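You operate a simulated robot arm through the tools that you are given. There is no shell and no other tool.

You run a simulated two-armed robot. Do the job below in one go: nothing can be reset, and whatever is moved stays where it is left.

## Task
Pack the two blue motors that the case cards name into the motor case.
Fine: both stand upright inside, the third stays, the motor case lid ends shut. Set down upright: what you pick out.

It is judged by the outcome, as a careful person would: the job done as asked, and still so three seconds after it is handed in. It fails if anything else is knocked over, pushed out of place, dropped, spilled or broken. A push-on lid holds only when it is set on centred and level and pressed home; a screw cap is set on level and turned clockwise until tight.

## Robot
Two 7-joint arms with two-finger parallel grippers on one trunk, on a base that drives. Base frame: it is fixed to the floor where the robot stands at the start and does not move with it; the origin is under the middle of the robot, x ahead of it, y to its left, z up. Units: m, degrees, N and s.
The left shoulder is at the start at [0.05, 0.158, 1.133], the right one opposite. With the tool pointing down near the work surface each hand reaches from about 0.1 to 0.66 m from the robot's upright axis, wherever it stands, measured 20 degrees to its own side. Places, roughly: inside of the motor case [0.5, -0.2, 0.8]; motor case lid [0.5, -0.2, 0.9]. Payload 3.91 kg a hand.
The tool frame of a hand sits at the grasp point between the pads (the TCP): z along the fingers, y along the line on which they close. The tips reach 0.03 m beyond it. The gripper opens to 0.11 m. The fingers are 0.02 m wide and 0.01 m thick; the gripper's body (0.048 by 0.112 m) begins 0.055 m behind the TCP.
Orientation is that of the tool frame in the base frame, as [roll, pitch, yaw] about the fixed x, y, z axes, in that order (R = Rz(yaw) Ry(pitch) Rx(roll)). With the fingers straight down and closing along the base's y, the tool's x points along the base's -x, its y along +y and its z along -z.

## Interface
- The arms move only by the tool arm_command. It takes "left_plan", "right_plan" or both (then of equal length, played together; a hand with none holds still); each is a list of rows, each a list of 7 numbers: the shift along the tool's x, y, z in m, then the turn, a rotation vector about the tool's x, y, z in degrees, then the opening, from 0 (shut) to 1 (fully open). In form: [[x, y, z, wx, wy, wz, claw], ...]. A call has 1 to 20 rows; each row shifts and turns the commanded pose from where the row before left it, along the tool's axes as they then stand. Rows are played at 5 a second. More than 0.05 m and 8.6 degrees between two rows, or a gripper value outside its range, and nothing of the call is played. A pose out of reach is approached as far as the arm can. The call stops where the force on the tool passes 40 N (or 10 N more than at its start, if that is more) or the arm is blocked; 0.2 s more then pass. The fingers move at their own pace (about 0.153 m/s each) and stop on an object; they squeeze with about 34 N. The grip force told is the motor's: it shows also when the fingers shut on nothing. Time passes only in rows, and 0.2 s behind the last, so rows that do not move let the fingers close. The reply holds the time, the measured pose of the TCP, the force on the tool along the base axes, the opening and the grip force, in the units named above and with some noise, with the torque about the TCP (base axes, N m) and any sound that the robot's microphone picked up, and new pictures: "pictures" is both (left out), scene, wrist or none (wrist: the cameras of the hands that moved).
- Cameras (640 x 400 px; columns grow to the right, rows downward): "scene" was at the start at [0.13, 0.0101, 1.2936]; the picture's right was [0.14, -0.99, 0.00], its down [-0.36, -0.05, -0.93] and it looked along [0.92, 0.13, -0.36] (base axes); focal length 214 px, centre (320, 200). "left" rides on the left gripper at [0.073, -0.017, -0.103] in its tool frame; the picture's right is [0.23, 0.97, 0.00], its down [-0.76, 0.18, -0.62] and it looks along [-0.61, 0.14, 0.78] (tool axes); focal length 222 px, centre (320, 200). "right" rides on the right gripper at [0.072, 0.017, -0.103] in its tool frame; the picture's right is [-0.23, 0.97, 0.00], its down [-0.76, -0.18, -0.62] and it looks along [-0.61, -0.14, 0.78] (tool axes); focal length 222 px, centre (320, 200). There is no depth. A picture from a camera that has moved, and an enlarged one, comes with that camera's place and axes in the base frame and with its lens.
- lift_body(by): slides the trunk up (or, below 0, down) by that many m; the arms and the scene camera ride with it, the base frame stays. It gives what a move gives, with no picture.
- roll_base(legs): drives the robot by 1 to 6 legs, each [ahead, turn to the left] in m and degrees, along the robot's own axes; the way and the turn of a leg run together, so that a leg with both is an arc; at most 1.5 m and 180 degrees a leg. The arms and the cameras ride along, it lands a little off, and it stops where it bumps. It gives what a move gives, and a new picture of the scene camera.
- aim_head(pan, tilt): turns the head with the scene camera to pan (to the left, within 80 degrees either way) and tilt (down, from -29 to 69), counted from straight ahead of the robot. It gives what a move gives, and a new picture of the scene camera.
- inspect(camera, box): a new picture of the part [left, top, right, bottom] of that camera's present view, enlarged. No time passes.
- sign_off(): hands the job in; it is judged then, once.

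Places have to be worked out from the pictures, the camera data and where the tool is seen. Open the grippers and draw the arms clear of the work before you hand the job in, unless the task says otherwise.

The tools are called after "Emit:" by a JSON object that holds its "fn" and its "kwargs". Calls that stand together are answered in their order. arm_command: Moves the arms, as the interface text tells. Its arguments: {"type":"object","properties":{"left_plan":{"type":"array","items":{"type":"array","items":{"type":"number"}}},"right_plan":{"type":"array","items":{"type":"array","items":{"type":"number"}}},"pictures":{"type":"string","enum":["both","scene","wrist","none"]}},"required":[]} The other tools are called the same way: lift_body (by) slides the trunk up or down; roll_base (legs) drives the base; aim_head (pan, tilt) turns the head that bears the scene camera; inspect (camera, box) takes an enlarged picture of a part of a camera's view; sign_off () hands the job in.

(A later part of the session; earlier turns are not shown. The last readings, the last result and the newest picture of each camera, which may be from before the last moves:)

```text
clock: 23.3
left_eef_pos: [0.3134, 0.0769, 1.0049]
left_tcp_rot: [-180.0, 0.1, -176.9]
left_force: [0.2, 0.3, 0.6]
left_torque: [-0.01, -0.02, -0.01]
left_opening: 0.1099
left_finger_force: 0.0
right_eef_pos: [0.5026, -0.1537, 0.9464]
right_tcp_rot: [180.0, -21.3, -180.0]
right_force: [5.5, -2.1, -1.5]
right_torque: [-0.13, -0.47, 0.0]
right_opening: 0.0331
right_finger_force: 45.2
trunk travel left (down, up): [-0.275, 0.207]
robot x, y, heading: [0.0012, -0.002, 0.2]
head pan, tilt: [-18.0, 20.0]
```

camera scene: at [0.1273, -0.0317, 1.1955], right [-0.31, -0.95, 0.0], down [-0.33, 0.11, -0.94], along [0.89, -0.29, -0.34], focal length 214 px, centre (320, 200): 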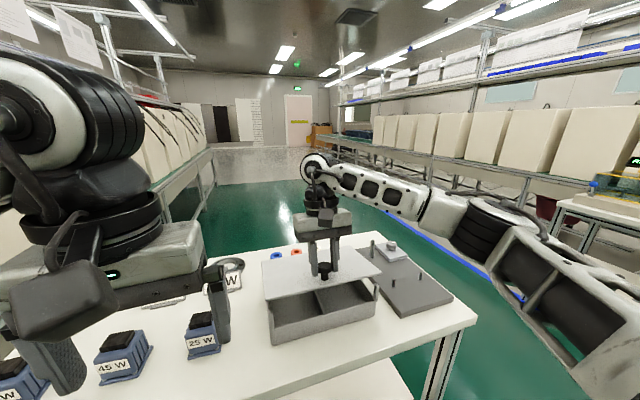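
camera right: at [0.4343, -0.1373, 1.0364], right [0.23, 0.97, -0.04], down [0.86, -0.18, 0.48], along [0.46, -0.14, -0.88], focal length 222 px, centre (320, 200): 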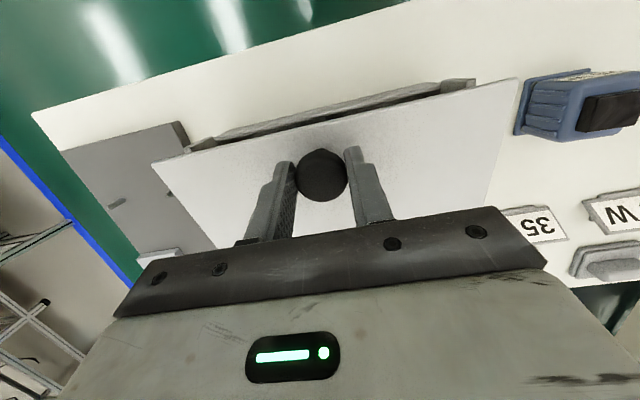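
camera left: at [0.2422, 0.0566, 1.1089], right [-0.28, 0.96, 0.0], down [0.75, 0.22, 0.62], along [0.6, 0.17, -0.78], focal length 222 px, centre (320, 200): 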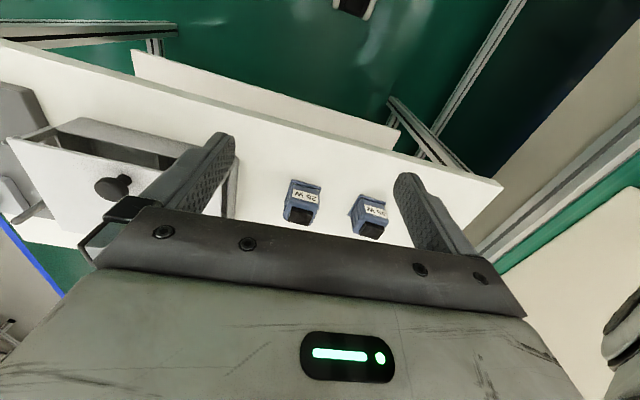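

The load stays small at 21 degrees. I carry on to about 37 degrees.

Emit:
{"fn": "arm_command", "kwargs": {"right_plan": [[-0.0036, 0, -0.0098, 0, 3.9, 0, 0], [-0.0034, 0, -0.0098, 0, 3.9, 0, 0], [-0.0034, 0, -0.0098, 0, 4, 0, 0], [-0.0034, 0, -0.0098, 0, 4, 0, 0], [0, 0, 0, 0, 0, 0, 0]], "pictures": "both"}}

```text
clock: 24.5
left_eef_pos: [0.3079, 0.0767, 1.0078]
left_tcp_rot: [-179.9, 0.4, -177.0]
left_force: [-0.2, 0.4, -0.6]
left_torque: [0.01, -0.02, 0.02]
left_opening: 0.1101
left_finger_force: 0.2
right_eef_pos: [0.4866, -0.1546, 0.9529]
right_tcp_rot: [-179.9, -37.1, -179.7]
right_force: [-26.4, -7.0, 16.1]
right_torque: [-0.08, 0.5, -0.11]
right_opening: 0.0001
right_finger_force: 38.1
right hand out of reach, approached as far as the arm can: row 2, 3, 4
trunk travel left (down, up): [-0.275, 0.207]
robot x, y, heading: [-0.0058, 0.0022, 0.0]
head pan, tilt: [-18.0, 20.0]
camera scene: at [0.12, -0.0321, 1.1971], right [-0.31, -0.95, 0.0], down [-0.32, 0.11, -0.94], along [0.9, -0.29, -0.34], focal length 214 px, centre (320, 200)
camera right: at [0.4913, -0.1366, 1.0797], right [0.17, 0.97, -0.14], down [0.98, -0.17, 0.04], along [0.01, -0.14, -0.99], focal length 222 px, centre (320, 200)
```

scene: 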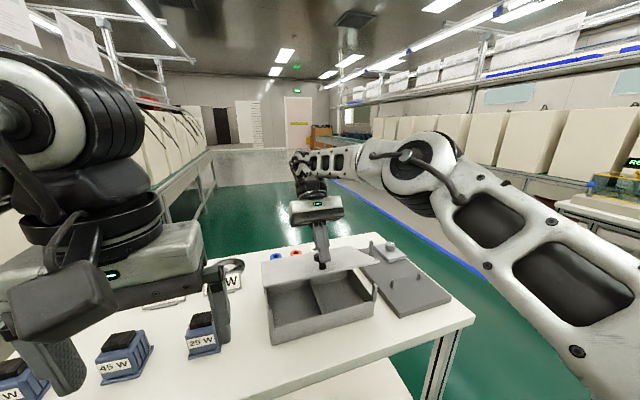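
right: 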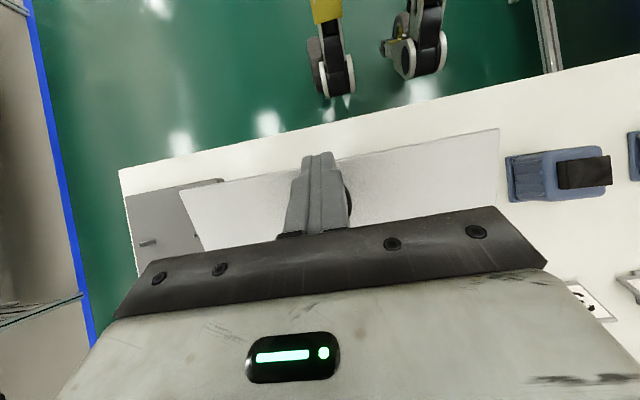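

The right arm ran out of reach while tilting and the fingers slipped off the knob; the lid still stands part-open. I look closely before moving anything.

Emit:
{"fn": "inspect", "kwargs": {"camera": "scene", "box": [250, 190, 400, 350]}}

Emit:
{"fn": "inspect", "kwargs": {"camera": "right", "box": [170, 110, 520, 260]}}

```text
2.50 times, centred on (325, 270) of scene
camera zoom: at [0.12, -0.0321, 1.1971], right [-0.31, -0.95, 0.0], down [-0.32, 0.11, -0.94], along [0.9, -0.29, -0.34], focal length 536 px, centre (308, 25)
```

zoom: 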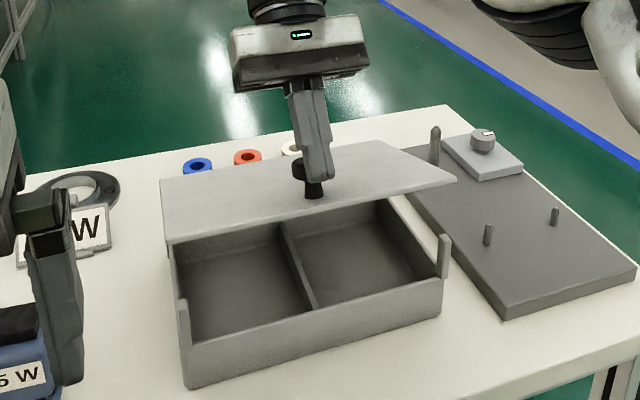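

```text
1.83 times, centred on (345, 185) of right
camera zoom: at [0.4913, -0.1366, 1.0797], right [0.17, 0.97, -0.14], down [0.98, -0.17, 0.04], along [0.01, -0.14, -0.99], focal length 406 px, centre (274, 227)
```

zoom: 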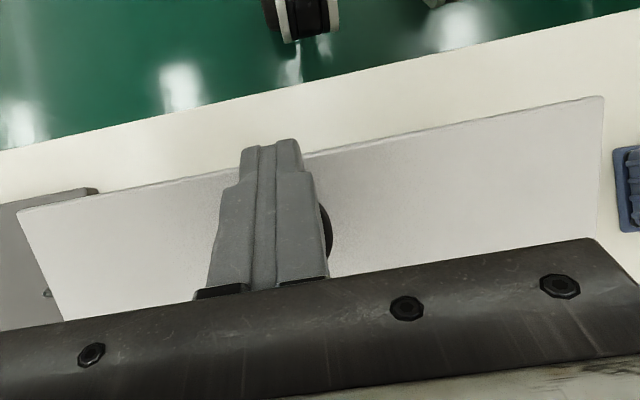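

The lid is held at about 17 degrees open by the right fingertips against the knob's front. I bring the left hand in with its fingers closed and tilted forward, to support the lid from below its front edge before the right hand moves away.

Emit:
{"fn": "arm_command", "kwargs": {"left_plan": [[0, 0, 0, 0, 0, 3.1, 0], [-0.018, -0.039, 0.002, 0, 0, 0, 0], [-0.018, -0.039, 0.002, 0, 0, 0, 0], [-0.018, -0.039, 0.002, 0, 0, 0, 0], [-0.018, -0.039, 0.002, 0, 0, 0, 0], [0, 0, 0, 0, -7.5, 0, 0], [0, 0, 0, 0, -7.5, 0, 0], [0, 0, 0, 0, -7.5, 0, 0], [0, 0, 0, 0, -7.5, 0, 0], [0, 0, 0, 0, -7.5, 0, 0], [0, 0, 0, 0, -7.5, 0, 0], [0, 0, 0, 0, 0, 0, 0]], "pictures": "both"}}

```text
clock: 24.8
left_eef_pos: [0.3115, 0.0767, 1.0066]
left_tcp_rot: [-179.9, 0.2, -177.5]
left_force: [-0.5, -0.2, -0.2]
left_torque: [0.0, -0.03, 0.01]
left_opening: 0.0313
left_finger_force: 0.0
right_eef_pos: [0.4868, -0.1536, 0.9521]
right_tcp_rot: [-179.9, -37.9, -179.4]
right_force: [-15.6, -0.9, 7.9]
right_torque: [-0.22, 0.3, 0.14]
right_opening: 0.0001
right_finger_force: 38.2
trunk travel left (down, up): [-0.275, 0.207]
robot x, y, heading: [-0.0041, 0.0015, -0.2]
head pan, tilt: [-18.0, 20.0]
stopped in row 1 (right hand): the force on the tool passed its limit at 45 N (the readings are from after the stop); the commanded pose is now the measured one
camera scene: at [0.1228, -0.0318, 1.196], right [-0.31, -0.95, 0.0], down [-0.32, 0.11, -0.94], along [0.89, -0.29, -0.34], focal length 214 px, centre (320, 200)
camera left: at [0.2386, 0.057, 1.1096], right [-0.27, 0.96, 0.0], down [0.75, 0.21, 0.63], along [0.6, 0.17, -0.78], focal length 222 px, centre (320, 200)
```

scene: 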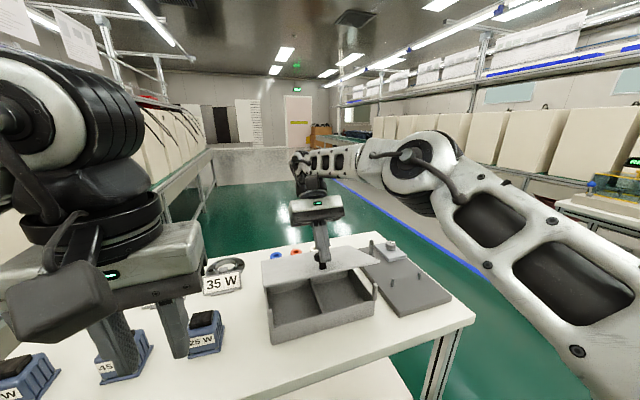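
left: 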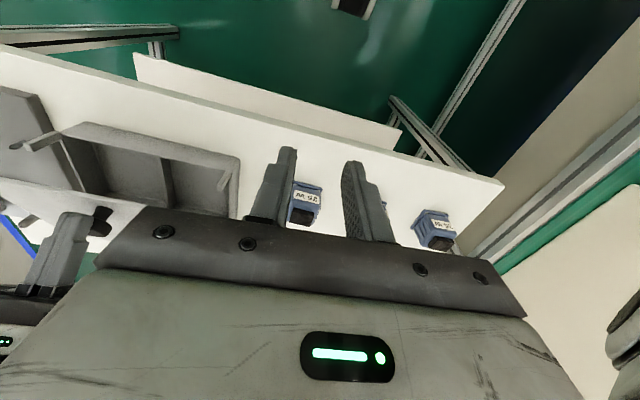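

The force limit paused the call but the lid hasn't moved and the right-hand load has eased to about 17 N. I repeat the left-hand approach.

Emit:
{"fn": "arm_command", "kwargs": {"left_plan": [[0, 0, 0, 0, 0, 2.5, 0], [-0.018, -0.039, 0.002, 0, 0, 0, 0], [-0.018, -0.039, 0.002, 0, 0, 0, 0], [-0.018, -0.039, 0.002, 0, 0, 0, 0], [-0.018, -0.039, 0.002, 0, 0, 0, 0], [0, 0, 0, 0, -7.5, 0, 0], [0, 0, 0, 0, -7.5, 0, 0], [0, 0, 0, 0, -7.5, 0, 0], [0, 0, 0, 0, -7.5, 0, 0], [0, 0, 0, 0, -7.5, 0, 0], [0, 0, 0, 0, -7.5, 0, 0], [0, 0, 0, 0, 0, 0, 0]], "pictures": "both"}}

```text
clock: 27.4
left_eef_pos: [0.3821, -0.0794, 0.9991]
left_tcp_rot: [-179.9, 45.4, -179.9]
left_force: [-1.3, 0.5, 0.2]
left_torque: [-0.01, 0.01, 0.02]
left_opening: 0.0
left_finger_force: 34.1
right_eef_pos: [0.4863, -0.1544, 0.9524]
right_tcp_rot: [-179.8, -37.9, -179.6]
right_force: [-21.8, -0.4, 12.2]
right_torque: [0.02, 0.42, -0.04]
right_opening: 0.0001
right_finger_force: 37.6
trunk travel left (down, up): [-0.275, 0.207]
robot x, y, heading: [0.0011, -0.0011, -0.1]
head pan, tilt: [-18.0, 20.0]
camera scene: at [0.1225, -0.0316, 1.1961], right [-0.31, -0.95, 0.0], down [-0.32, 0.11, -0.94], along [0.89, -0.29, -0.34], focal length 214 px, centre (320, 200)
camera left: at [0.258, -0.0958, 1.0202], right [-0.16, 0.97, -0.16], down [0.09, 0.18, 0.98], along [0.98, 0.14, -0.12], focal length 222 px, centre (320, 200)
```

scene: 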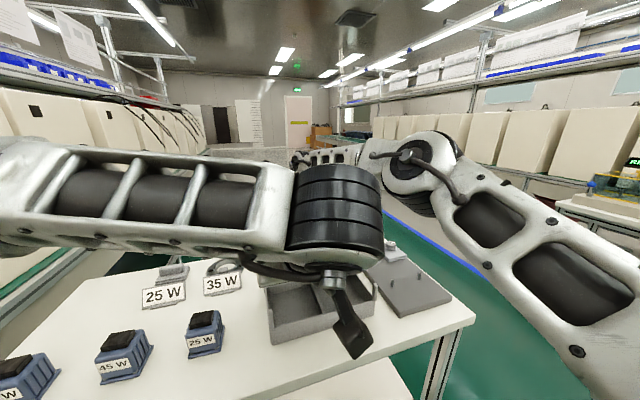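
left: 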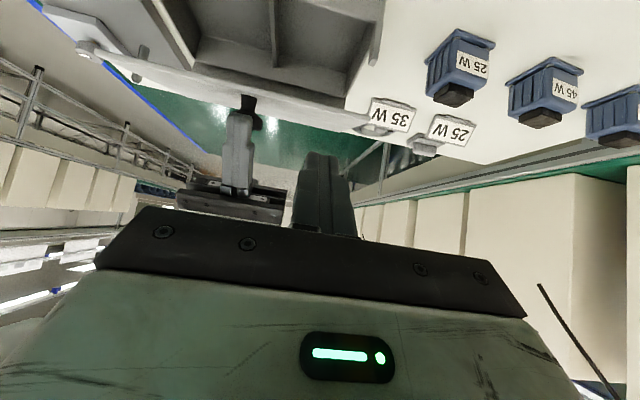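

The left wrist camera now looks straight at the open front of the case. I zoom in to see the lid edge, the knob and the right fingers.

Emit:
{"fn": "inspect", "kwargs": {"camera": "left", "box": [70, 0, 410, 210]}}

```text
1.88 times, centred on (240, 105) of left
camera zoom: at [0.258, -0.0958, 1.0202], right [-0.16, 0.97, -0.16], down [0.09, 0.18, 0.98], along [0.98, 0.14, -0.12], focal length 418 px, centre (471, 379)
```

zoom: 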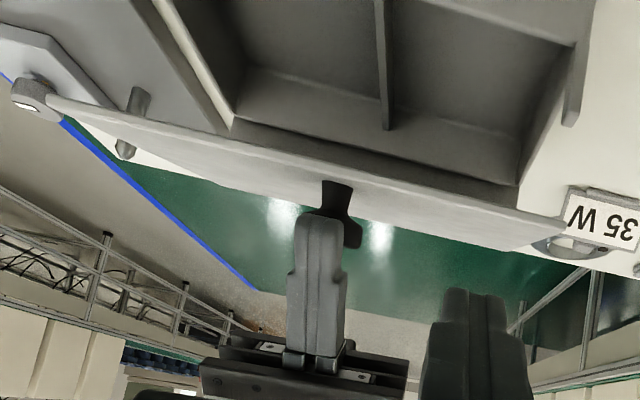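

The lid's front edge is at about z 0.90, x 0.465. I lower the left hand to pass its closed fingertips under that edge, staying above the 0.80 front wall and between post and knob.

Emit:
{"fn": "arm_command", "kwargs": {"left_plan": [[0.0249, 0.005, 0.0246, 0, 0, 0, 0], [0.0249, 0.005, 0.0246, 0, 0, 0, 0], [0.0249, 0, 0.0246, 0, 0, 0, 0], [-0.0199, 0, 0.0202, 0, 0, 0, 0], [-0.0199, 0, 0.0202, 0, 0, 0, 0], [0, 0, 0, 0, 0, 0, 0]], "pictures": "both"}}

Emit:
{"fn": "inspect", "kwargs": {"camera": "left", "box": [70, 0, 410, 210]}}

```text
clock: 28.8
left_eef_pos: [0.4384, -0.0686, 0.8953]
left_tcp_rot: [-179.8, 45.2, -180.0]
left_force: [-0.2, 0.5, -0.4]
left_torque: [-0.02, -0.01, 0.01]
left_opening: 0.0
left_finger_force: 34.0
right_eef_pos: [0.4864, -0.1534, 0.953]
right_tcp_rot: [-179.8, -37.9, -179.6]
right_force: [-21.4, -0.3, 12.5]
right_torque: [-0.02, 0.45, 0.0]
right_opening: 0.0
right_finger_force: 37.6
trunk travel left (down, up): [-0.275, 0.207]
robot x, y, heading: [0.0002, -0.0008, -0.2]
head pan, tilt: [-18.0, 20.0]
camera scene: at [0.1225, -0.0316, 1.1961], right [-0.31, -0.95, 0.0], down [-0.32, 0.11, -0.94], along [0.89, -0.29, -0.34], focal length 214 px, centre (320, 200)
camera left: at [0.315, -0.0857, 0.9156], right [-0.16, 0.97, -0.16], down [0.09, 0.18, 0.98], along [0.98, 0.14, -0.12], focal length 222 px, centre (320, 200)
```

scene: 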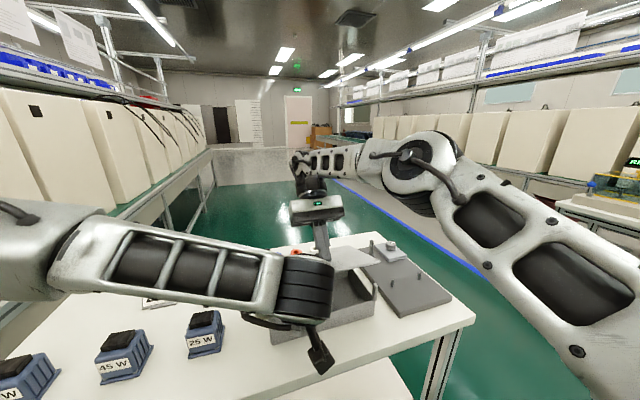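
left: 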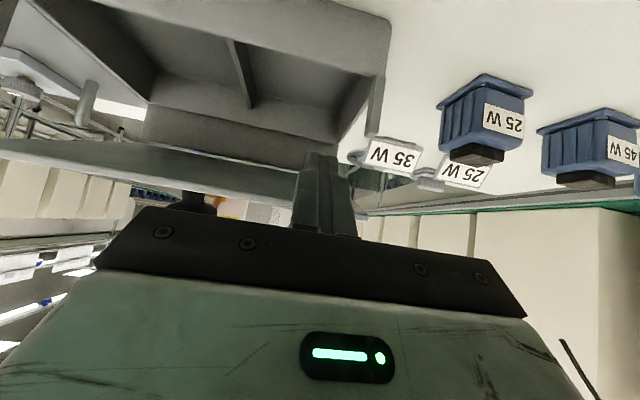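

```text
1.88 times, centred on (240, 105) of left
camera zoom: at [0.315, -0.0857, 0.9156], right [-0.16, 0.97, -0.16], down [0.09, 0.18, 0.98], along [0.98, 0.14, -0.12], focal length 418 px, centre (471, 379)
```

zoom: 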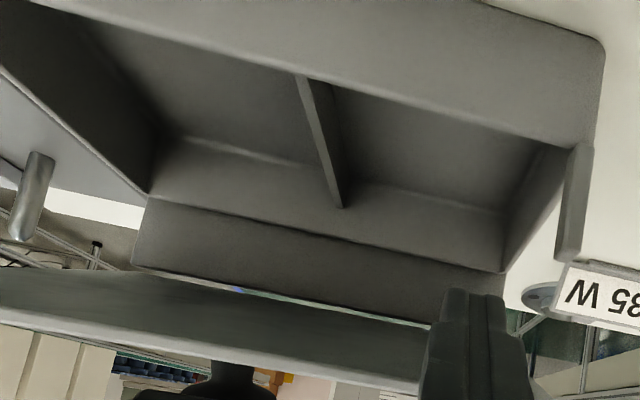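

The view from below confirms a rear plate with the lid hinged at its top, a divider with two empty compartments, and the left fingertips just short of the lid edge. I press the left finger lightly up against the lid edge so it can take the lid over.

Emit:
{"fn": "arm_command", "kwargs": {"left_plan": [[-0.005, 0, 0, 0, 0, 0, 0], [-0.004, 0, 0, 0, 0, 0, 0], [0, 0, 0, 0, 0, 0, 0]], "pictures": "wrist"}}

```text
clock: 29.6
left_eef_pos: [0.4455, -0.0694, 0.9003]
left_tcp_rot: [-180.0, 45.3, -179.9]
left_force: [0.2, 1.0, 0.2]
left_torque: [0.01, 0.02, -0.02]
left_opening: 0.0
left_finger_force: 33.9
right_eef_pos: [0.4862, -0.1538, 0.9533]
right_tcp_rot: [-179.8, -38.0, -179.7]
right_force: [-23.2, -0.4, 11.5]
right_torque: [0.05, 0.43, -0.01]
right_opening: 0.0
right_finger_force: 37.8
trunk travel left (down, up): [-0.275, 0.207]
robot x, y, heading: [-0.0032, -0.0053, -0.2]
head pan, tilt: [-18.0, 20.0]
camera left: at [0.3212, -0.0855, 0.9218], right [-0.16, 0.97, -0.16], down [0.09, 0.18, 0.98], along [0.98, 0.14, -0.12], focal length 222 px, centre (320, 200)
```

left: 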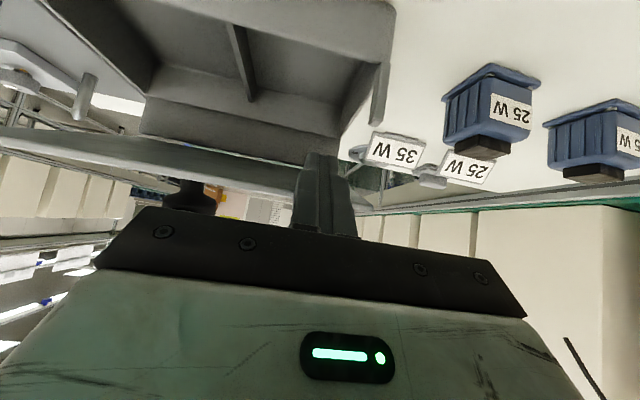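

No contact is felt yet, so I close the last few millimetres.

Emit:
{"fn": "arm_command", "kwargs": {"left_plan": [[-0.003, 0, 0, 0, 0, 0, 0], [-0.003, 0, 0, 0, 0, 0, 0], [0, 0, 0, 0, 0, 0, 0]], "pictures": "none"}}

```text
clock: 30.4
left_eef_pos: [0.4487, -0.0689, 0.9031]
left_tcp_rot: [-180.0, 45.1, 179.9]
left_force: [-11.5, 2.0, -4.7]
left_torque: [0.0, 0.1, 0.08]
left_opening: 0.0002
left_finger_force: 34.2
right_eef_pos: [0.4862, -0.1539, 0.9539]
right_tcp_rot: [-179.8, -37.7, -179.6]
right_force: [-13.1, -0.6, 18.1]
right_torque: [-0.19, 0.34, 0.11]
right_opening: 0.0001
right_finger_force: 37.3
trunk travel left (down, up): [-0.275, 0.207]
robot x, y, heading: [-0.0019, -0.0033, -0.2]
head pan, tilt: [-18.0, 20.0]
```

The left finger now carries the lid edge (about 12 N). I back the right fingers off the knob, raise them, and straighten the right hand.

Emit:
{"fn": "arm_command", "kwargs": {"right_plan": [[0.008, 0, 0, 0, 0, 0, 0], [0.01, 0, 0, 0, 0, 0, 0], [0.0246, 0, -0.0316, 0, 0, 0, 0], [0.0246, 0, -0.0316, 0, 0, 0, 0], [0.0246, 0, -0.0316, 0, 0, 0, 0], [0, 0, 0, 0, -7.6, 0, 0], [0, 0, 0, 0, -7.6, 0, 0], [0, 0, 0, 0, -7.6, 0, 0], [0, 0, 0, 0, -7.6, 0, 0], [0, 0, 0, 0, -7.6, 0, 0], [0, 0, 0, 0, 0, 0, 0]], "pictures": "both"}}

```text
clock: 32.8
left_eef_pos: [0.451, -0.0688, 0.9038]
left_tcp_rot: [-179.9, 45.1, -179.9]
left_force: [0.2, -0.1, 1.1]
left_torque: [-0.01, 0.0, 0.03]
left_opening: 0.0
left_finger_force: 34.5
right_eef_pos: [0.4273, -0.1546, 1.0431]
right_tcp_rot: [180.0, 0.4, -179.6]
right_force: [0.0, 0.3, 0.4]
right_torque: [0.0, -0.02, 0.0]
right_opening: 0.0001
right_finger_force: 37.3
right hand out of reach, approached as far as the arm can: row 3, 4, 5
trunk travel left (down, up): [-0.275, 0.207]
robot x, y, heading: [0.0004, 0.0014, -0.2]
head pan, tilt: [-18.0, 20.0]
camera scene: at [0.1255, -0.0319, 1.1956], right [-0.31, -0.95, 0.0], down [-0.33, 0.11, -0.94], along [0.89, -0.29, -0.34], focal length 214 px, centre (320, 200)
camera right: at [0.3542, -0.1377, 1.1458], right [0.22, 0.98, 0.0], down [0.76, -0.17, 0.63], along [0.61, -0.14, -0.78], focal length 222 px, centre (320, 200)
```

scene: 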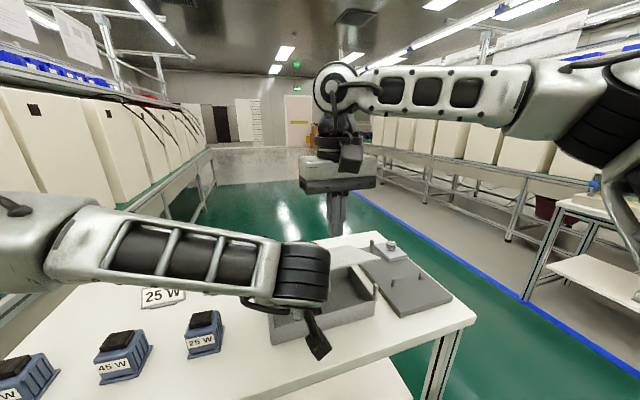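
right: 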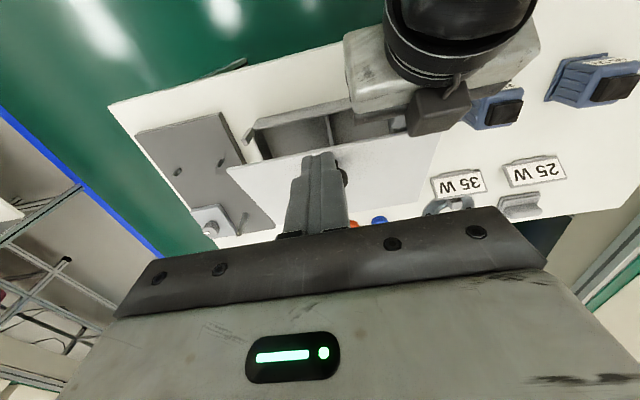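

The left finger now feels no load, yet the lid seems to remain open, so the hinge may hold it by friction. I check with the left wrist camera.

Emit:
{"fn": "inspect", "kwargs": {"camera": "left", "box": [0, 0, 410, 240]}}

Emit:
{"fn": "inspect", "kwargs": {"camera": "right", "box": [200, 80, 480, 260]}}

```text
1.56 times, centred on (205, 120) of left
camera zoom: at [0.3276, -0.0858, 0.9248], right [-0.16, 0.97, -0.16], down [0.1, 0.18, 0.98], along [0.98, 0.14, -0.12], focal length 347 px, centre (500, 325)
```

zoom: 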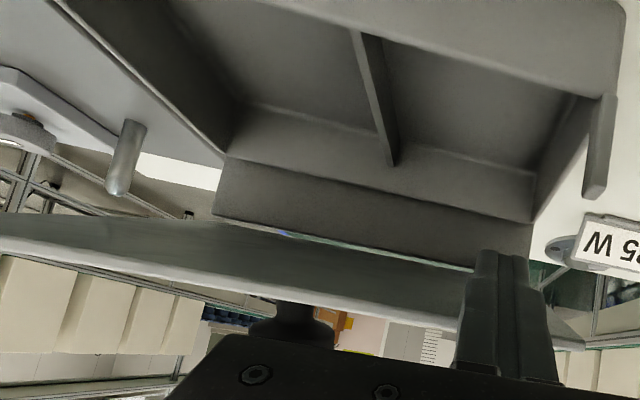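

```text
2.22 times, centred on (340, 170) of right
camera zoom: at [0.3542, -0.1377, 1.1458], right [0.22, 0.98, 0.0], down [0.76, -0.17, 0.63], along [0.61, -0.14, -0.78], focal length 494 px, centre (276, 267)
```

zoom: 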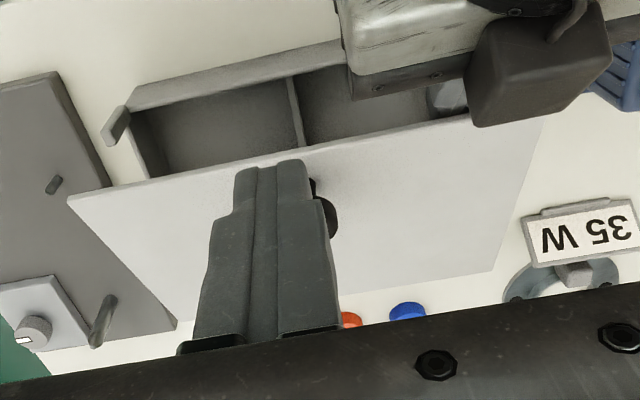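

The hinge does hold the lid by friction. I move the right hand out to the right, clear of the work, before pushing the lid further up with the left.

Emit:
{"fn": "arm_command", "kwargs": {"right_plan": [[0.017, -0.04, -0.014, 0, 0, 0, 0], [0.017, -0.04, -0.014, 0, 0, 0, 0.3], [0.017, -0.04, -0.014, 0, 0, 0, 0.6], [0.017, -0.04, -0.014, 0, 0, 0, 1], [0, 0, 0, 0, 0, 0, 1]], "pictures": "none"}}

Emit:
{"fn": "arm_command", "kwargs": {"left_plan": [[-0.0148, 0, -0.0087, 0, 0, 0, 0], [-0.0147, 0, -0.0086, 0, 0, 0, 0], [-0.0143, 0, -0.0018, 0, 0, 0, 0], [-0.0142, 0, -0.0018, 0, 0, 0, 0], [-0.0142, 0, -0.0018, 0, 0, 0, 0], [0, 0, 0, 0, 0, 0, 0]], "pictures": "both"}}

```text
clock: 34.0
left_eef_pos: [0.4516, -0.0692, 0.9039]
left_tcp_rot: [-180.0, 45.1, -179.9]
left_force: [-0.1, 1.0, 0.2]
left_torque: [-0.01, -0.02, 0.0]
left_opening: 0.0
left_finger_force: 34.5
right_eef_pos: [0.3597, -0.3153, 1.0972]
right_tcp_rot: [-180.0, 0.2, -179.5]
right_force: [-0.2, 0.2, -0.1]
right_torque: [0.01, 0.01, -0.02]
right_opening: 0.1099
right_finger_force: 0.1
trunk travel left (down, up): [-0.275, 0.207]
robot x, y, heading: [-0.0027, -0.0017, -0.3]
head pan, tilt: [-18.0, 20.0]
```

```text
clock: 35.4
left_eef_pos: [0.4872, -0.0694, 0.9716]
left_tcp_rot: [-179.9, 45.1, -179.9]
left_force: [0.2, -0.2, 0.1]
left_torque: [-0.02, 0.01, 0.03]
left_opening: 0.0
left_finger_force: 33.9
right_eef_pos: [0.36, -0.3149, 1.0969]
right_tcp_rot: [180.0, 0.4, -179.4]
right_force: [0.1, 0.4, 0.1]
right_torque: [-0.01, -0.05, 0.01]
right_opening: 0.11
right_finger_force: 0.1
trunk travel left (down, up): [-0.275, 0.207]
robot x, y, heading: [-0.0006, 0.0012, -0.1]
head pan, tilt: [-18.0, 20.0]
camera scene: at [0.1256, -0.0319, 1.1956], right [-0.31, -0.95, 0.0], down [-0.33, 0.11, -0.94], along [0.89, -0.29, -0.34], focal length 214 px, centre (320, 200)
camera left: at [0.3627, -0.0859, 0.9925], right [-0.16, 0.97, -0.16], down [0.1, 0.18, 0.98], along [0.98, 0.14, -0.12], focal length 222 px, centre (320, 200)
```

scene: 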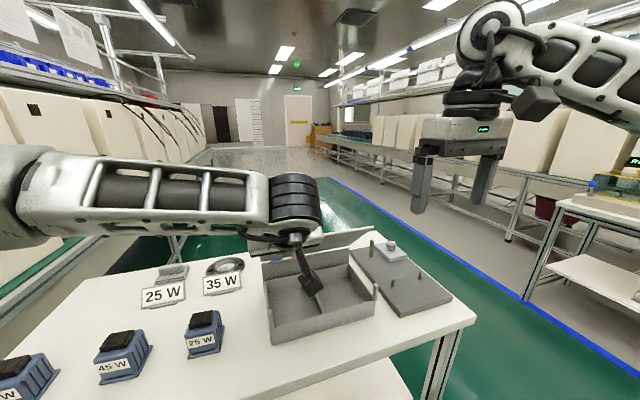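
left: 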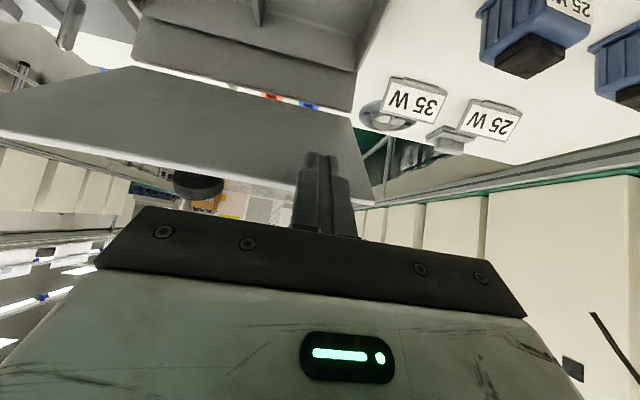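

The lid now rests at about 45 degrees by itself. I push on along the arc toward upright.

Emit:
{"fn": "arm_command", "kwargs": {"left_plan": [[-0.0129, 0, 0.0018, 0, 0, 0, 0], [-0.0129, 0, 0.0018, 0, 0, 0, 0], [-0.0129, 0, 0.0018, 0, 0, 0, 0], [-0.012, 0, 0.005, 0, 0, 0, 0], [-0.012, 0, 0.005, 0, 0, 0, 0], [-0.012, 0, 0.005, 0, 0, 0, 0], [0, 0, 0, 0, 0, 0, 0]], "pictures": "both"}}

```text
clock: 37.0
left_eef_pos: [0.5554, -0.0688, 1.0097]
left_tcp_rot: [-179.9, 45.1, -179.9]
left_force: [-0.4, -0.2, -0.5]
left_torque: [0.02, -0.03, -0.01]
left_opening: 0.0
left_finger_force: 34.2
right_eef_pos: [0.3599, -0.3159, 1.097]
right_tcp_rot: [-179.9, 0.4, -179.5]
right_force: [0.4, -0.4, -0.2]
right_torque: [-0.03, -0.01, -0.03]
right_opening: 0.1101
right_finger_force: 0.0
trunk travel left (down, up): [-0.275, 0.207]
robot x, y, heading: [-0.0036, -0.0007, -0.1]
head pan, tilt: [-18.0, 20.0]
camera scene: at [0.1255, -0.0319, 1.1956], right [-0.31, -0.95, 0.0], down [-0.33, 0.11, -0.94], along [0.89, -0.29, -0.34], focal length 214 px, centre (320, 200)
camera left: at [0.4299, -0.0856, 1.0309], right [-0.16, 0.97, -0.16], down [0.1, 0.18, 0.98], along [0.98, 0.14, -0.12], focal length 222 px, centre (320, 200)
```

scene: 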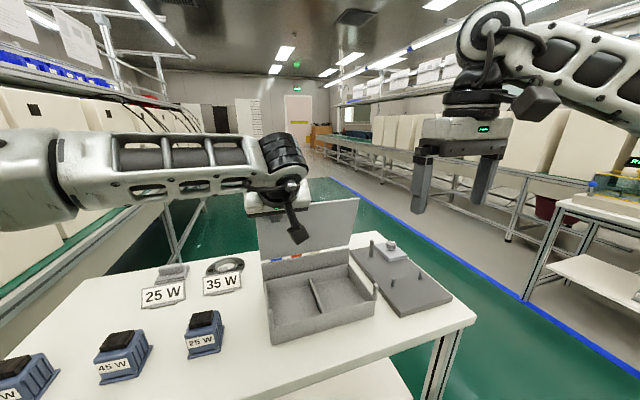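
left: 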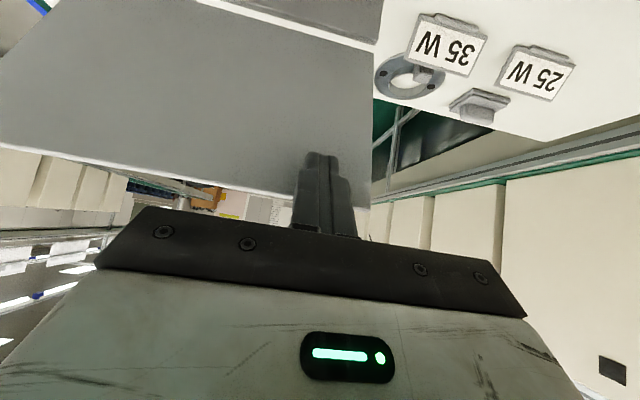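

The lid is now at about 75 degrees and stays there. I nudge it to nearly upright and stop short of tipping past it.

Emit:
{"fn": "arm_command", "kwargs": {"left_plan": [[-0.0103, 0, 0.0081, 0, 0, 0, 0], [-0.0103, 0, 0.0081, 0, 0, 0, 0], [-0.0085, 0, 0.0068, 0, 0, 0, 0], [0, 0, 0, 0, 0, 0, 0]], "pictures": "both"}}

```text
clock: 38.0
left_eef_pos: [0.5897, -0.0699, 1.0135]
left_tcp_rot: [-179.9, 45.1, 179.9]
left_force: [-0.2, -0.6, 0.8]
left_torque: [0.0, 0.01, -0.01]
left_opening: 0.0001
left_finger_force: 34.3
right_eef_pos: [0.3599, -0.3151, 1.0972]
right_tcp_rot: [-179.9, 0.3, -179.4]
right_force: [0.6, -0.5, 0.1]
right_torque: [-0.02, 0.01, 0.01]
right_opening: 0.11
right_finger_force: 0.0
trunk travel left (down, up): [-0.275, 0.207]
robot x, y, heading: [0.0012, 0.0007, -0.1]
head pan, tilt: [-18.0, 20.0]
camera scene: at [0.1256, -0.0319, 1.1956], right [-0.31, -0.95, 0.0], down [-0.33, 0.11, -0.94], along [0.89, -0.29, -0.34], focal length 214 px, centre (320, 200)
camera left: at [0.4665, -0.0857, 1.0346], right [-0.16, 0.97, -0.16], down [0.1, 0.18, 0.98], along [0.98, 0.14, -0.12], focal length 222 px, centre (320, 200)
```

scene: 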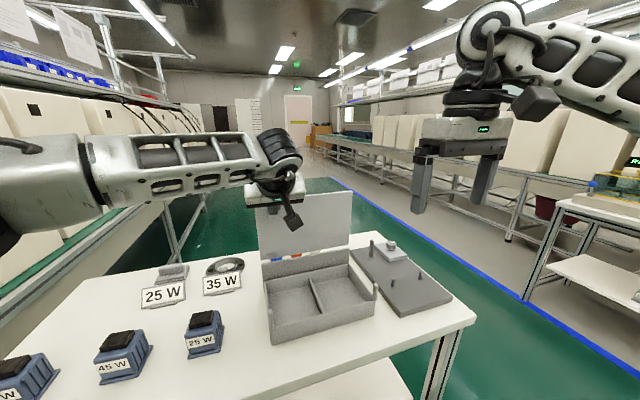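
left: 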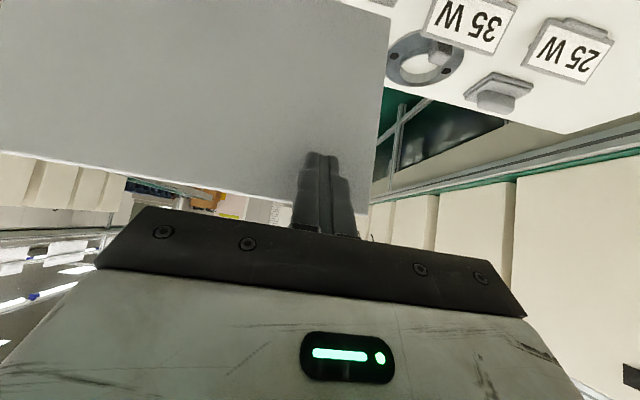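

The lid stands upright on its own. I withdraw the left hand toward the robot, straighten it to point down, and open it.

Emit:
{"fn": "arm_command", "kwargs": {"left_plan": [[0.0315, 0, -0.032, 0, 0, 0, 0], [0.0315, 0, -0.032, 0, 0, 0, 0], [0.0315, 0, -0.032, 0, 0, 0, 0], [0, 0, 0, 0, 7.5, 0, 0], [0, 0, 0, 0, 7.5, 0, 0.2], [0, 0, 0, 0, 7.5, 0, 0.4], [0, 0, 0, 0, 7.5, 0, 0.6], [0, 0, 0, 0, 7.5, 0, 0.8], [0, 0, 0, 0, 7.6, 0, 1], [0, 0.045, -0.01, 0, 0, 0, 1], [0, 0.045, -0.01, 0, 0, 0, 1], [0, 0.045, 0, 0, 0, 0, 1], [0, 0, 0, 0, 0, 0, 1]], "pictures": "none"}}

Emit:
{"fn": "aim_head", "kwargs": {"pan": 8, "tilt": 40}}

```text
clock: 40.8
left_eef_pos: [0.4548, 0.0664, 1.0334]
left_tcp_rot: [-179.9, 0.0, -180.0]
left_force: [-0.5, 0.5, -0.1]
left_torque: [-0.03, 0.02, -0.01]
left_opening: 0.1099
left_finger_force: 0.2
right_eef_pos: [0.3618, -0.3155, 1.0972]
right_tcp_rot: [180.0, 0.3, -179.5]
right_force: [-0.4, 0.1, -0.1]
right_torque: [-0.05, 0.03, 0.0]
right_opening: 0.1101
right_finger_force: 0.0
trunk travel left (down, up): [-0.275, 0.207]
robot x, y, heading: [0.0006, 0.0006, -0.3]
head pan, tilt: [-18.0, 20.0]
```

```text
clock: 41.7
left_eef_pos: [0.456, 0.0647, 1.0338]
left_tcp_rot: [-180.0, 0.0, 179.9]
left_force: [-0.1, 0.2, 0.7]
left_torque: [-0.01, -0.01, 0.01]
left_opening: 0.1097
left_finger_force: 0.2
right_eef_pos: [0.3595, -0.315, 1.0977]
right_tcp_rot: [-180.0, 0.2, -179.6]
right_force: [0.4, 0.5, 0.3]
right_torque: [0.01, 0.04, -0.03]
right_opening: 0.1101
right_finger_force: 0.1
trunk travel left (down, up): [-0.275, 0.207]
robot x, y, heading: [-0.0024, 0.0029, -0.1]
head pan, tilt: [8.0, 40.0]
camera scene: at [0.1212, 0.0087, 1.1643], right [0.14, -0.99, 0.0], down [-0.64, -0.09, -0.77], along [0.76, 0.11, -0.64], focal length 214 px, centre (320, 200)
```

scene: 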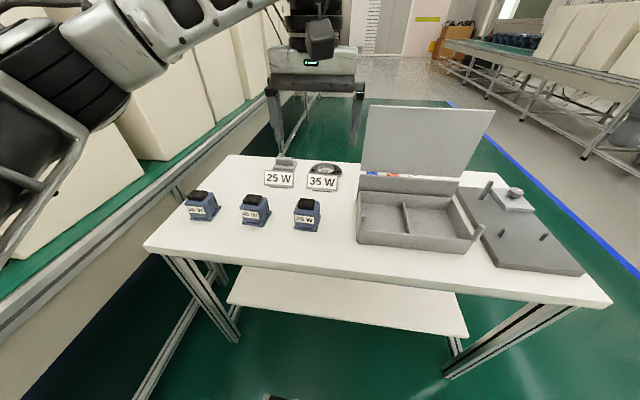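

The lid stands upright and the case is open. I zoom in on the motors and on the case to measure them.

Emit:
{"fn": "inspect", "kwargs": {"camera": "scene", "box": [170, 150, 350, 262]}}

Emit:
{"fn": "inspect", "kwargs": {"camera": "scene", "box": [340, 95, 500, 275]}}

Emit:
{"fn": "inspect", "kwargs": {"camera": "left", "box": [120, 0, 640, 260]}}

```text
3.56 times, centred on (260, 206) of scene
camera zoom: at [0.1212, 0.0087, 1.1643], right [0.14, -0.99, 0.0], down [-0.64, -0.09, -0.77], along [0.76, 0.11, -0.64], focal length 763 px, centre (533, 179)
```

zoom: 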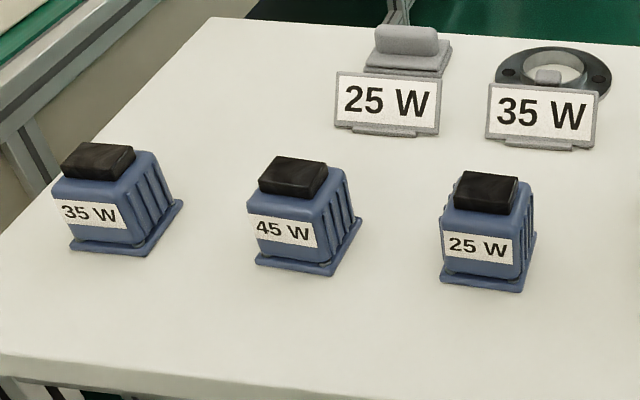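

```text
2.22 times, centred on (420, 185) of scene
camera zoom: at [0.1212, 0.0087, 1.1643], right [0.14, -0.99, 0.0], down [-0.64, -0.09, -0.77], along [0.76, 0.11, -0.64], focal length 477 px, centre (98, 233)
```

zoom: 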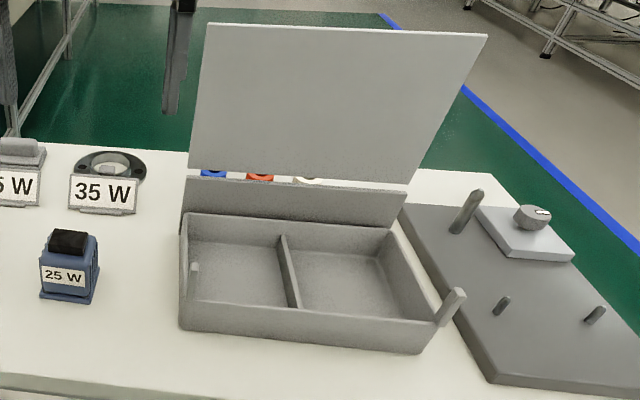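

```text
1.23 times, centred on (380, 130) of left
camera zoom: at [0.3836, 0.0489, 1.1372], right [-0.23, 0.97, 0.0], down [0.76, 0.18, 0.62], along [0.61, 0.14, -0.78], focal length 273 px, centre (246, 286)
```

zoom: 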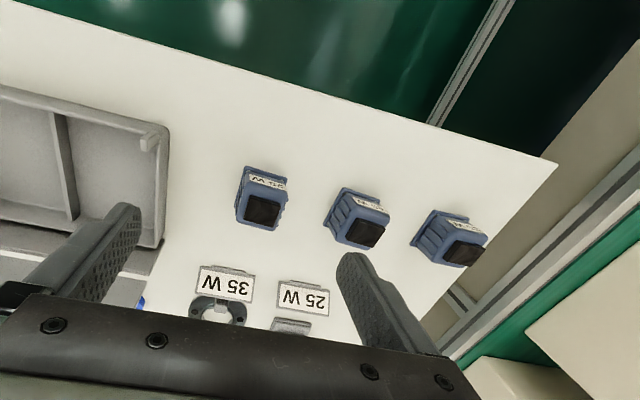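

Measured: 25 W motor at about (0.515, 0.097), 45 W at (0.514, 0.239), 35 W at (0.511, 0.385), tops near z 0.83; the compartments are centred near (0.53, -0.095) and (0.53, -0.21). I send the left hand above the 35 W motor, then the right hand toward the 25 W motor.

Emit:
{"fn": "arm_command", "kwargs": {"left_plan": [[-0.007, 0.0457, 0.004, 0, 0, 0, 1], [-0.007, 0.0457, 0.004, 0, 0, 0, 1], [-0.007, 0.0457, 0.004, 0, 0, 0, 1], [-0.007, 0.0457, 0.004, 0, 0, 0, 1], [-0.007, 0.0457, 0.004, 0, 0, 0, 1], [-0.007, 0.0457, 0.004, 0, 0, 0, 1], [-0.007, 0.0457, 0.004, 0, 0, 0, 1], [0, 0, 0, 0, 0, 0, 1]], "pictures": "none"}}

Emit:
{"fn": "arm_command", "kwargs": {"right_plan": [[-0.0155, 0.0412, 0.0097, 0, 0, 0, 1], [-0.0155, 0.0412, 0.0097, 0, 0, 0, 1], [-0.0155, 0.0412, 0.0097, 0, 0, 0, 1], [-0.0155, 0.0412, 0.0097, 0, 0, 0, 1], [-0.0155, 0.0412, 0.0097, 0, 0, 0, 1], [-0.0155, 0.0412, 0.0097, 0, 0, 0, 1], [-0.0155, 0.0412, 0.0097, 0, 0, 0, 1], [-0.0155, 0.0412, 0.0097, 0, 0, 0, 1], [-0.0155, 0.0412, 0.0097, 0, 0, 0, 1], [-0.0155, 0.0412, 0.0097, 0, 0, 0, 1], [0, 0, 0, 0, 0, 0, 1]], "pictures": "both"}}

Emit:
{"fn": "inspect", "kwargs": {"camera": "left", "box": [160, 0, 480, 200]}}

```text
clock: 43.5
left_eef_pos: [0.5039, 0.3863, 1.0066]
left_tcp_rot: [-179.9, 0.1, 180.0]
left_force: [-0.4, -0.3, -0.1]
left_torque: [0.01, 0.01, 0.0]
left_opening: 0.11
left_finger_force: 0.1
right_eef_pos: [0.3606, -0.3152, 1.097]
right_tcp_rot: [-179.9, 0.2, -179.6]
right_force: [-0.4, -0.8, 0.3]
right_torque: [-0.02, 0.01, -0.02]
right_opening: 0.1103
right_finger_force: 0.0
trunk travel left (down, up): [-0.275, 0.207]
robot x, y, heading: [0.0003, 0.0032, -0.2]
head pan, tilt: [8.0, 40.0]
```

```text
clock: 45.9
left_eef_pos: [0.5052, 0.3855, 1.0071]
left_tcp_rot: [180.0, 0.0, 179.9]
left_force: [0.1, 0.3, -0.6]
left_torque: [0.01, 0.0, 0.01]
left_opening: 0.1098
left_finger_force: 0.1
right_eef_pos: [0.5122, 0.0977, 1.0019]
right_tcp_rot: [180.0, 0.4, -179.6]
right_force: [-0.3, 0.5, 0.2]
right_torque: [-0.01, -0.02, 0.03]
right_opening: 0.1099
right_finger_force: 0.1
trunk travel left (down, up): [-0.275, 0.207]
robot x, y, heading: [-0.0018, 0.0001, -0.1]
head pan, tilt: [8.0, 40.0]
camera scene: at [0.1213, 0.0087, 1.1642], right [0.14, -0.99, 0.0], down [-0.64, -0.09, -0.77], along [0.76, 0.11, -0.64], focal length 214 px, centre (320, 200)
camera right: at [0.4394, 0.1136, 1.1057], right [0.22, 0.98, 0.0], down [0.76, -0.17, 0.63], along [0.61, -0.14, -0.78], focal length 222 px, centre (320, 200)
```

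scene: 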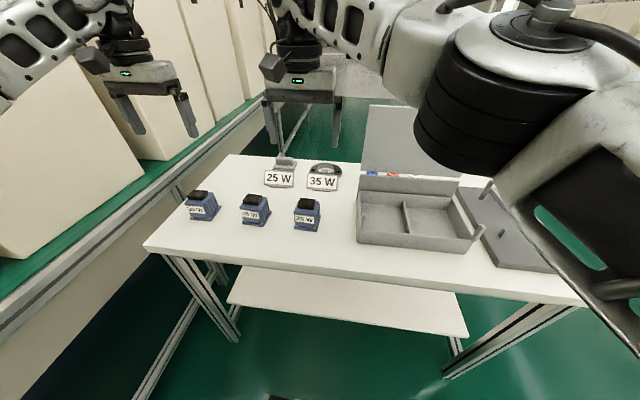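
right: 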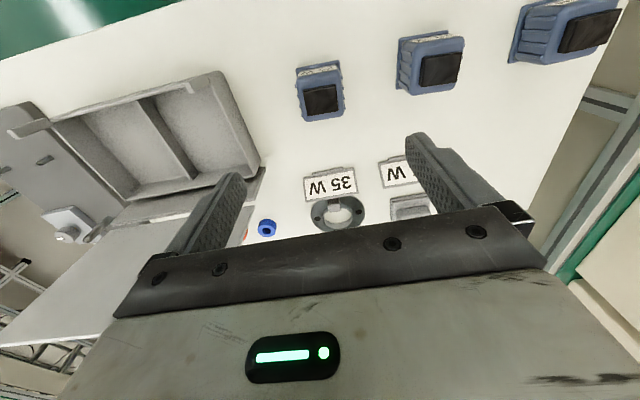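

```text
2.00 times, centred on (320, 100) of left
camera zoom: at [0.433, 0.3687, 1.1095], right [-0.23, 0.97, 0.0], down [0.76, 0.18, 0.62], along [0.61, 0.14, -0.78], focal length 444 px, centre (320, 400)
```

zoom: 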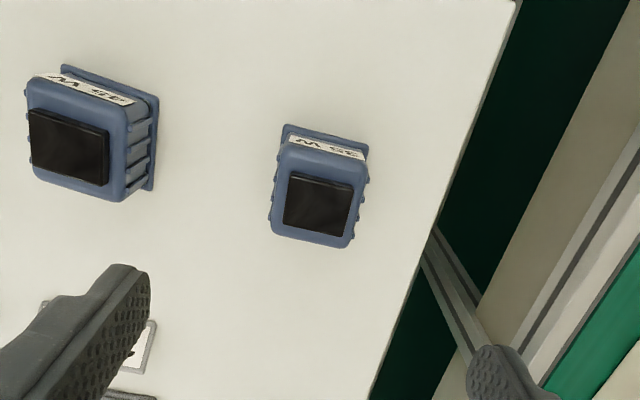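

The 25 W motor is under the right hand, with the correction needed about 3 mm in x and y. I come down to z 0.88 and check again.

Emit:
{"fn": "arm_command", "kwargs": {"right_plan": [[0.001, 0.001, 0.04, 0, 0, 0, 1], [0.001, 0.001, 0.04, 0, 0, 0, 1], [0.001, 0, 0.04, 0, 0, 0, 1], [0, 0, 0, 0, 0, 0, 1]], "pictures": "both"}}

Emit:
{"fn": "inspect", "kwargs": {"camera": "scene", "box": [230, 120, 390, 245]}}

```text
clock: 46.9
left_eef_pos: [0.505, 0.3863, 1.0063]
left_tcp_rot: [180.0, -0.1, -180.0]
left_force: [-0.2, -0.2, -0.6]
left_torque: [-0.02, 0.0, 0.03]
left_opening: 0.1099
left_finger_force: 0.0
right_eef_pos: [0.5107, 0.1004, 0.8811]
right_tcp_rot: [-180.0, 0.3, -179.6]
right_force: [0.9, 0.0, 0.0]
right_torque: [-0.01, -0.01, 0.02]
right_opening: 0.1098
right_finger_force: 0.0
trunk travel left (down, up): [-0.275, 0.207]
robot x, y, heading: [-0.0004, 0.0026, -0.1]
head pan, tilt: [8.0, 40.0]
camera scene: at [0.1212, 0.0087, 1.1642], right [0.14, -0.99, 0.0], down [-0.64, -0.09, -0.77], along [0.76, 0.11, -0.64], focal length 214 px, centre (320, 200)
camera right: at [0.4388, 0.1167, 0.9845], right [0.22, 0.98, 0.0], down [0.76, -0.17, 0.63], along [0.61, -0.14, -0.78], focal length 222 px, centre (320, 200)
```

scene: 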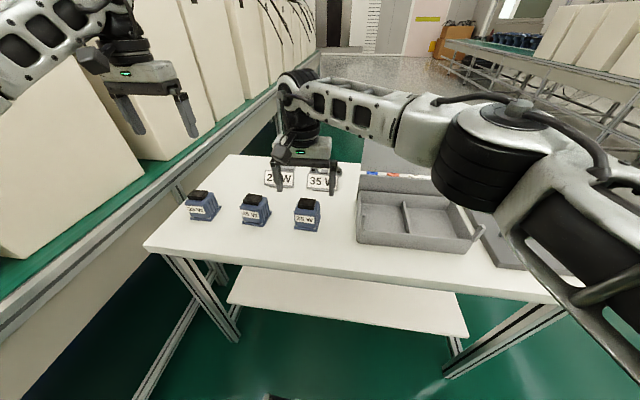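
right: 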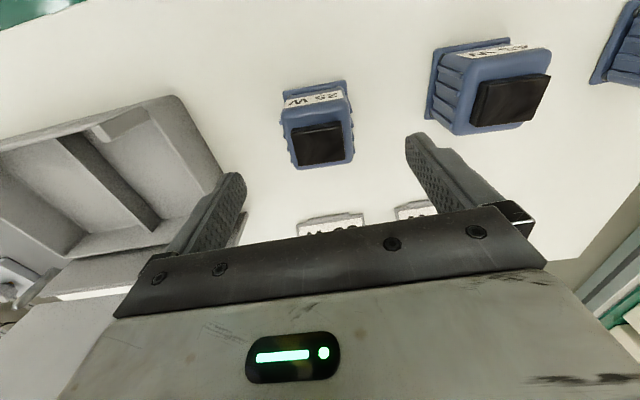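

```text
3.20 times, centred on (310, 182) of scene
camera zoom: at [0.1212, 0.0087, 1.1642], right [0.14, -0.99, 0.0], down [-0.64, -0.09, -0.77], along [0.76, 0.11, -0.64], focal length 686 px, centre (352, 256)
```

zoom: 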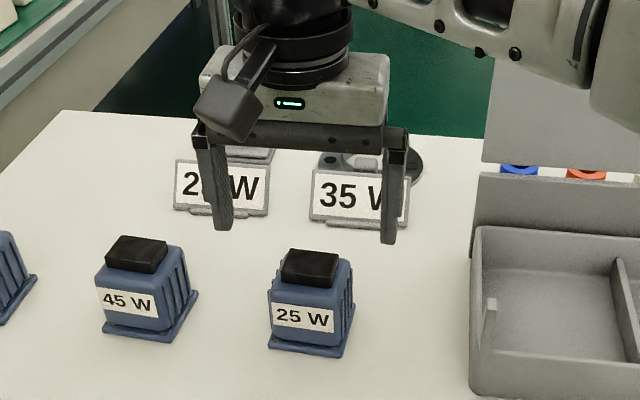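

Alignment is good (cap centre about 4 mm nearer the robot than the TCP). I go down to z 0.80 around the motor body and close.

Emit:
{"fn": "arm_command", "kwargs": {"right_plan": [[0.002, 0.0005, 0.04, 0, 0, 0, 1], [0.002, 0.0005, 0.04, 0, 0, 0, 1], [0, 0, 0, 0, 0, 0, 0.7], [0, 0, 0, 0, 0, 0, 0.45], [0, 0, 0, 0, 0, 0, 0], [0, 0, 0, 0, 0, 0, 0], [0, 0, 0, 0, 0, 0, 0]], "pictures": "both"}}

Emit:
{"fn": "inspect", "kwargs": {"camera": "scene", "box": [230, 120, 390, 245]}}

```text
clock: 48.5
left_eef_pos: [0.5051, 0.3845, 1.0065]
left_tcp_rot: [-179.9, -0.1, -180.0]
left_force: [0.3, -0.1, -0.7]
left_torque: [0.01, -0.05, 0.03]
left_opening: 0.1098
left_finger_force: 0.2
right_eef_pos: [0.507, 0.101, 0.8001]
right_tcp_rot: [-180.0, 0.2, -179.5]
right_force: [0.1, -1.5, 0.1]
right_torque: [0.04, -0.08, -0.09]
right_opening: 0.0563
right_finger_force: 34.4
trunk travel left (down, up): [-0.275, 0.207]
robot x, y, heading: [0.0003, 0.0038, -0.2]
head pan, tilt: [8.0, 40.0]
camera scene: at [0.1214, 0.0087, 1.1641], right [0.14, -0.99, 0.0], down [-0.64, -0.09, -0.77], along [0.76, 0.11, -0.64], focal length 214 px, centre (320, 200)
camera right: at [0.4343, 0.1174, 0.9043], right [0.22, 0.98, 0.0], down [0.76, -0.17, 0.63], along [0.61, -0.14, -0.78], focal length 222 px, centre (320, 200)
```

scene: 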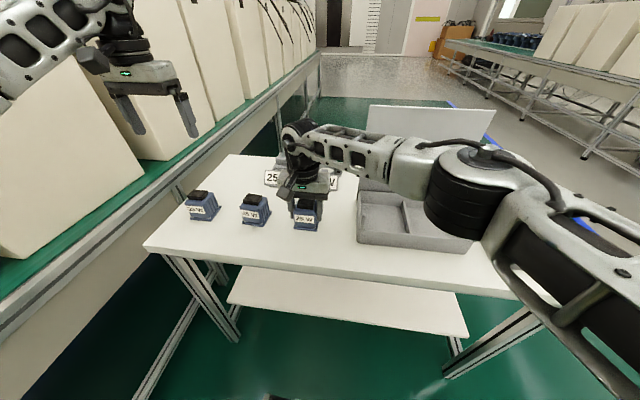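
right: 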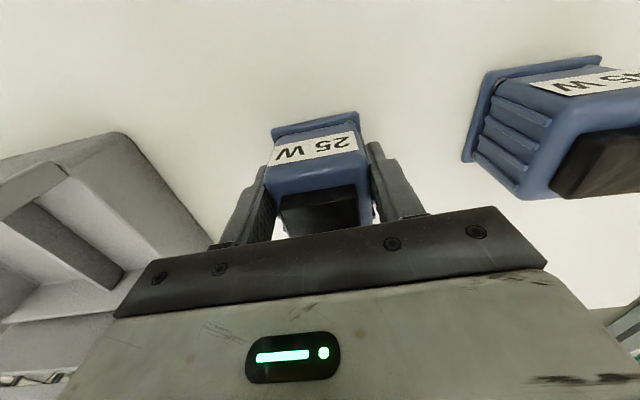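

```text
3.20 times, centred on (310, 182) of scene
camera zoom: at [0.1214, 0.0087, 1.1641], right [0.14, -0.99, 0.0], down [-0.64, -0.09, -0.77], along [0.76, 0.11, -0.64], focal length 686 px, centre (352, 256)
```

zoom: 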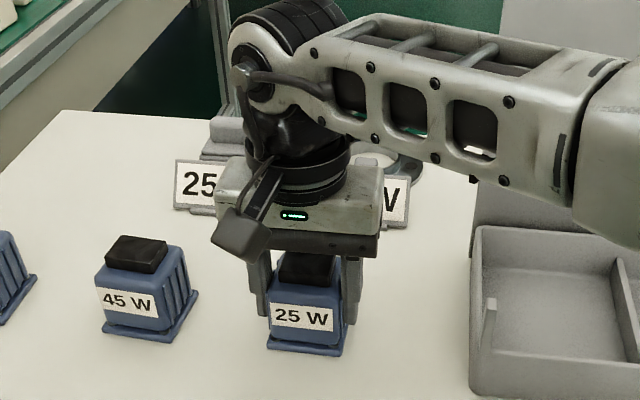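

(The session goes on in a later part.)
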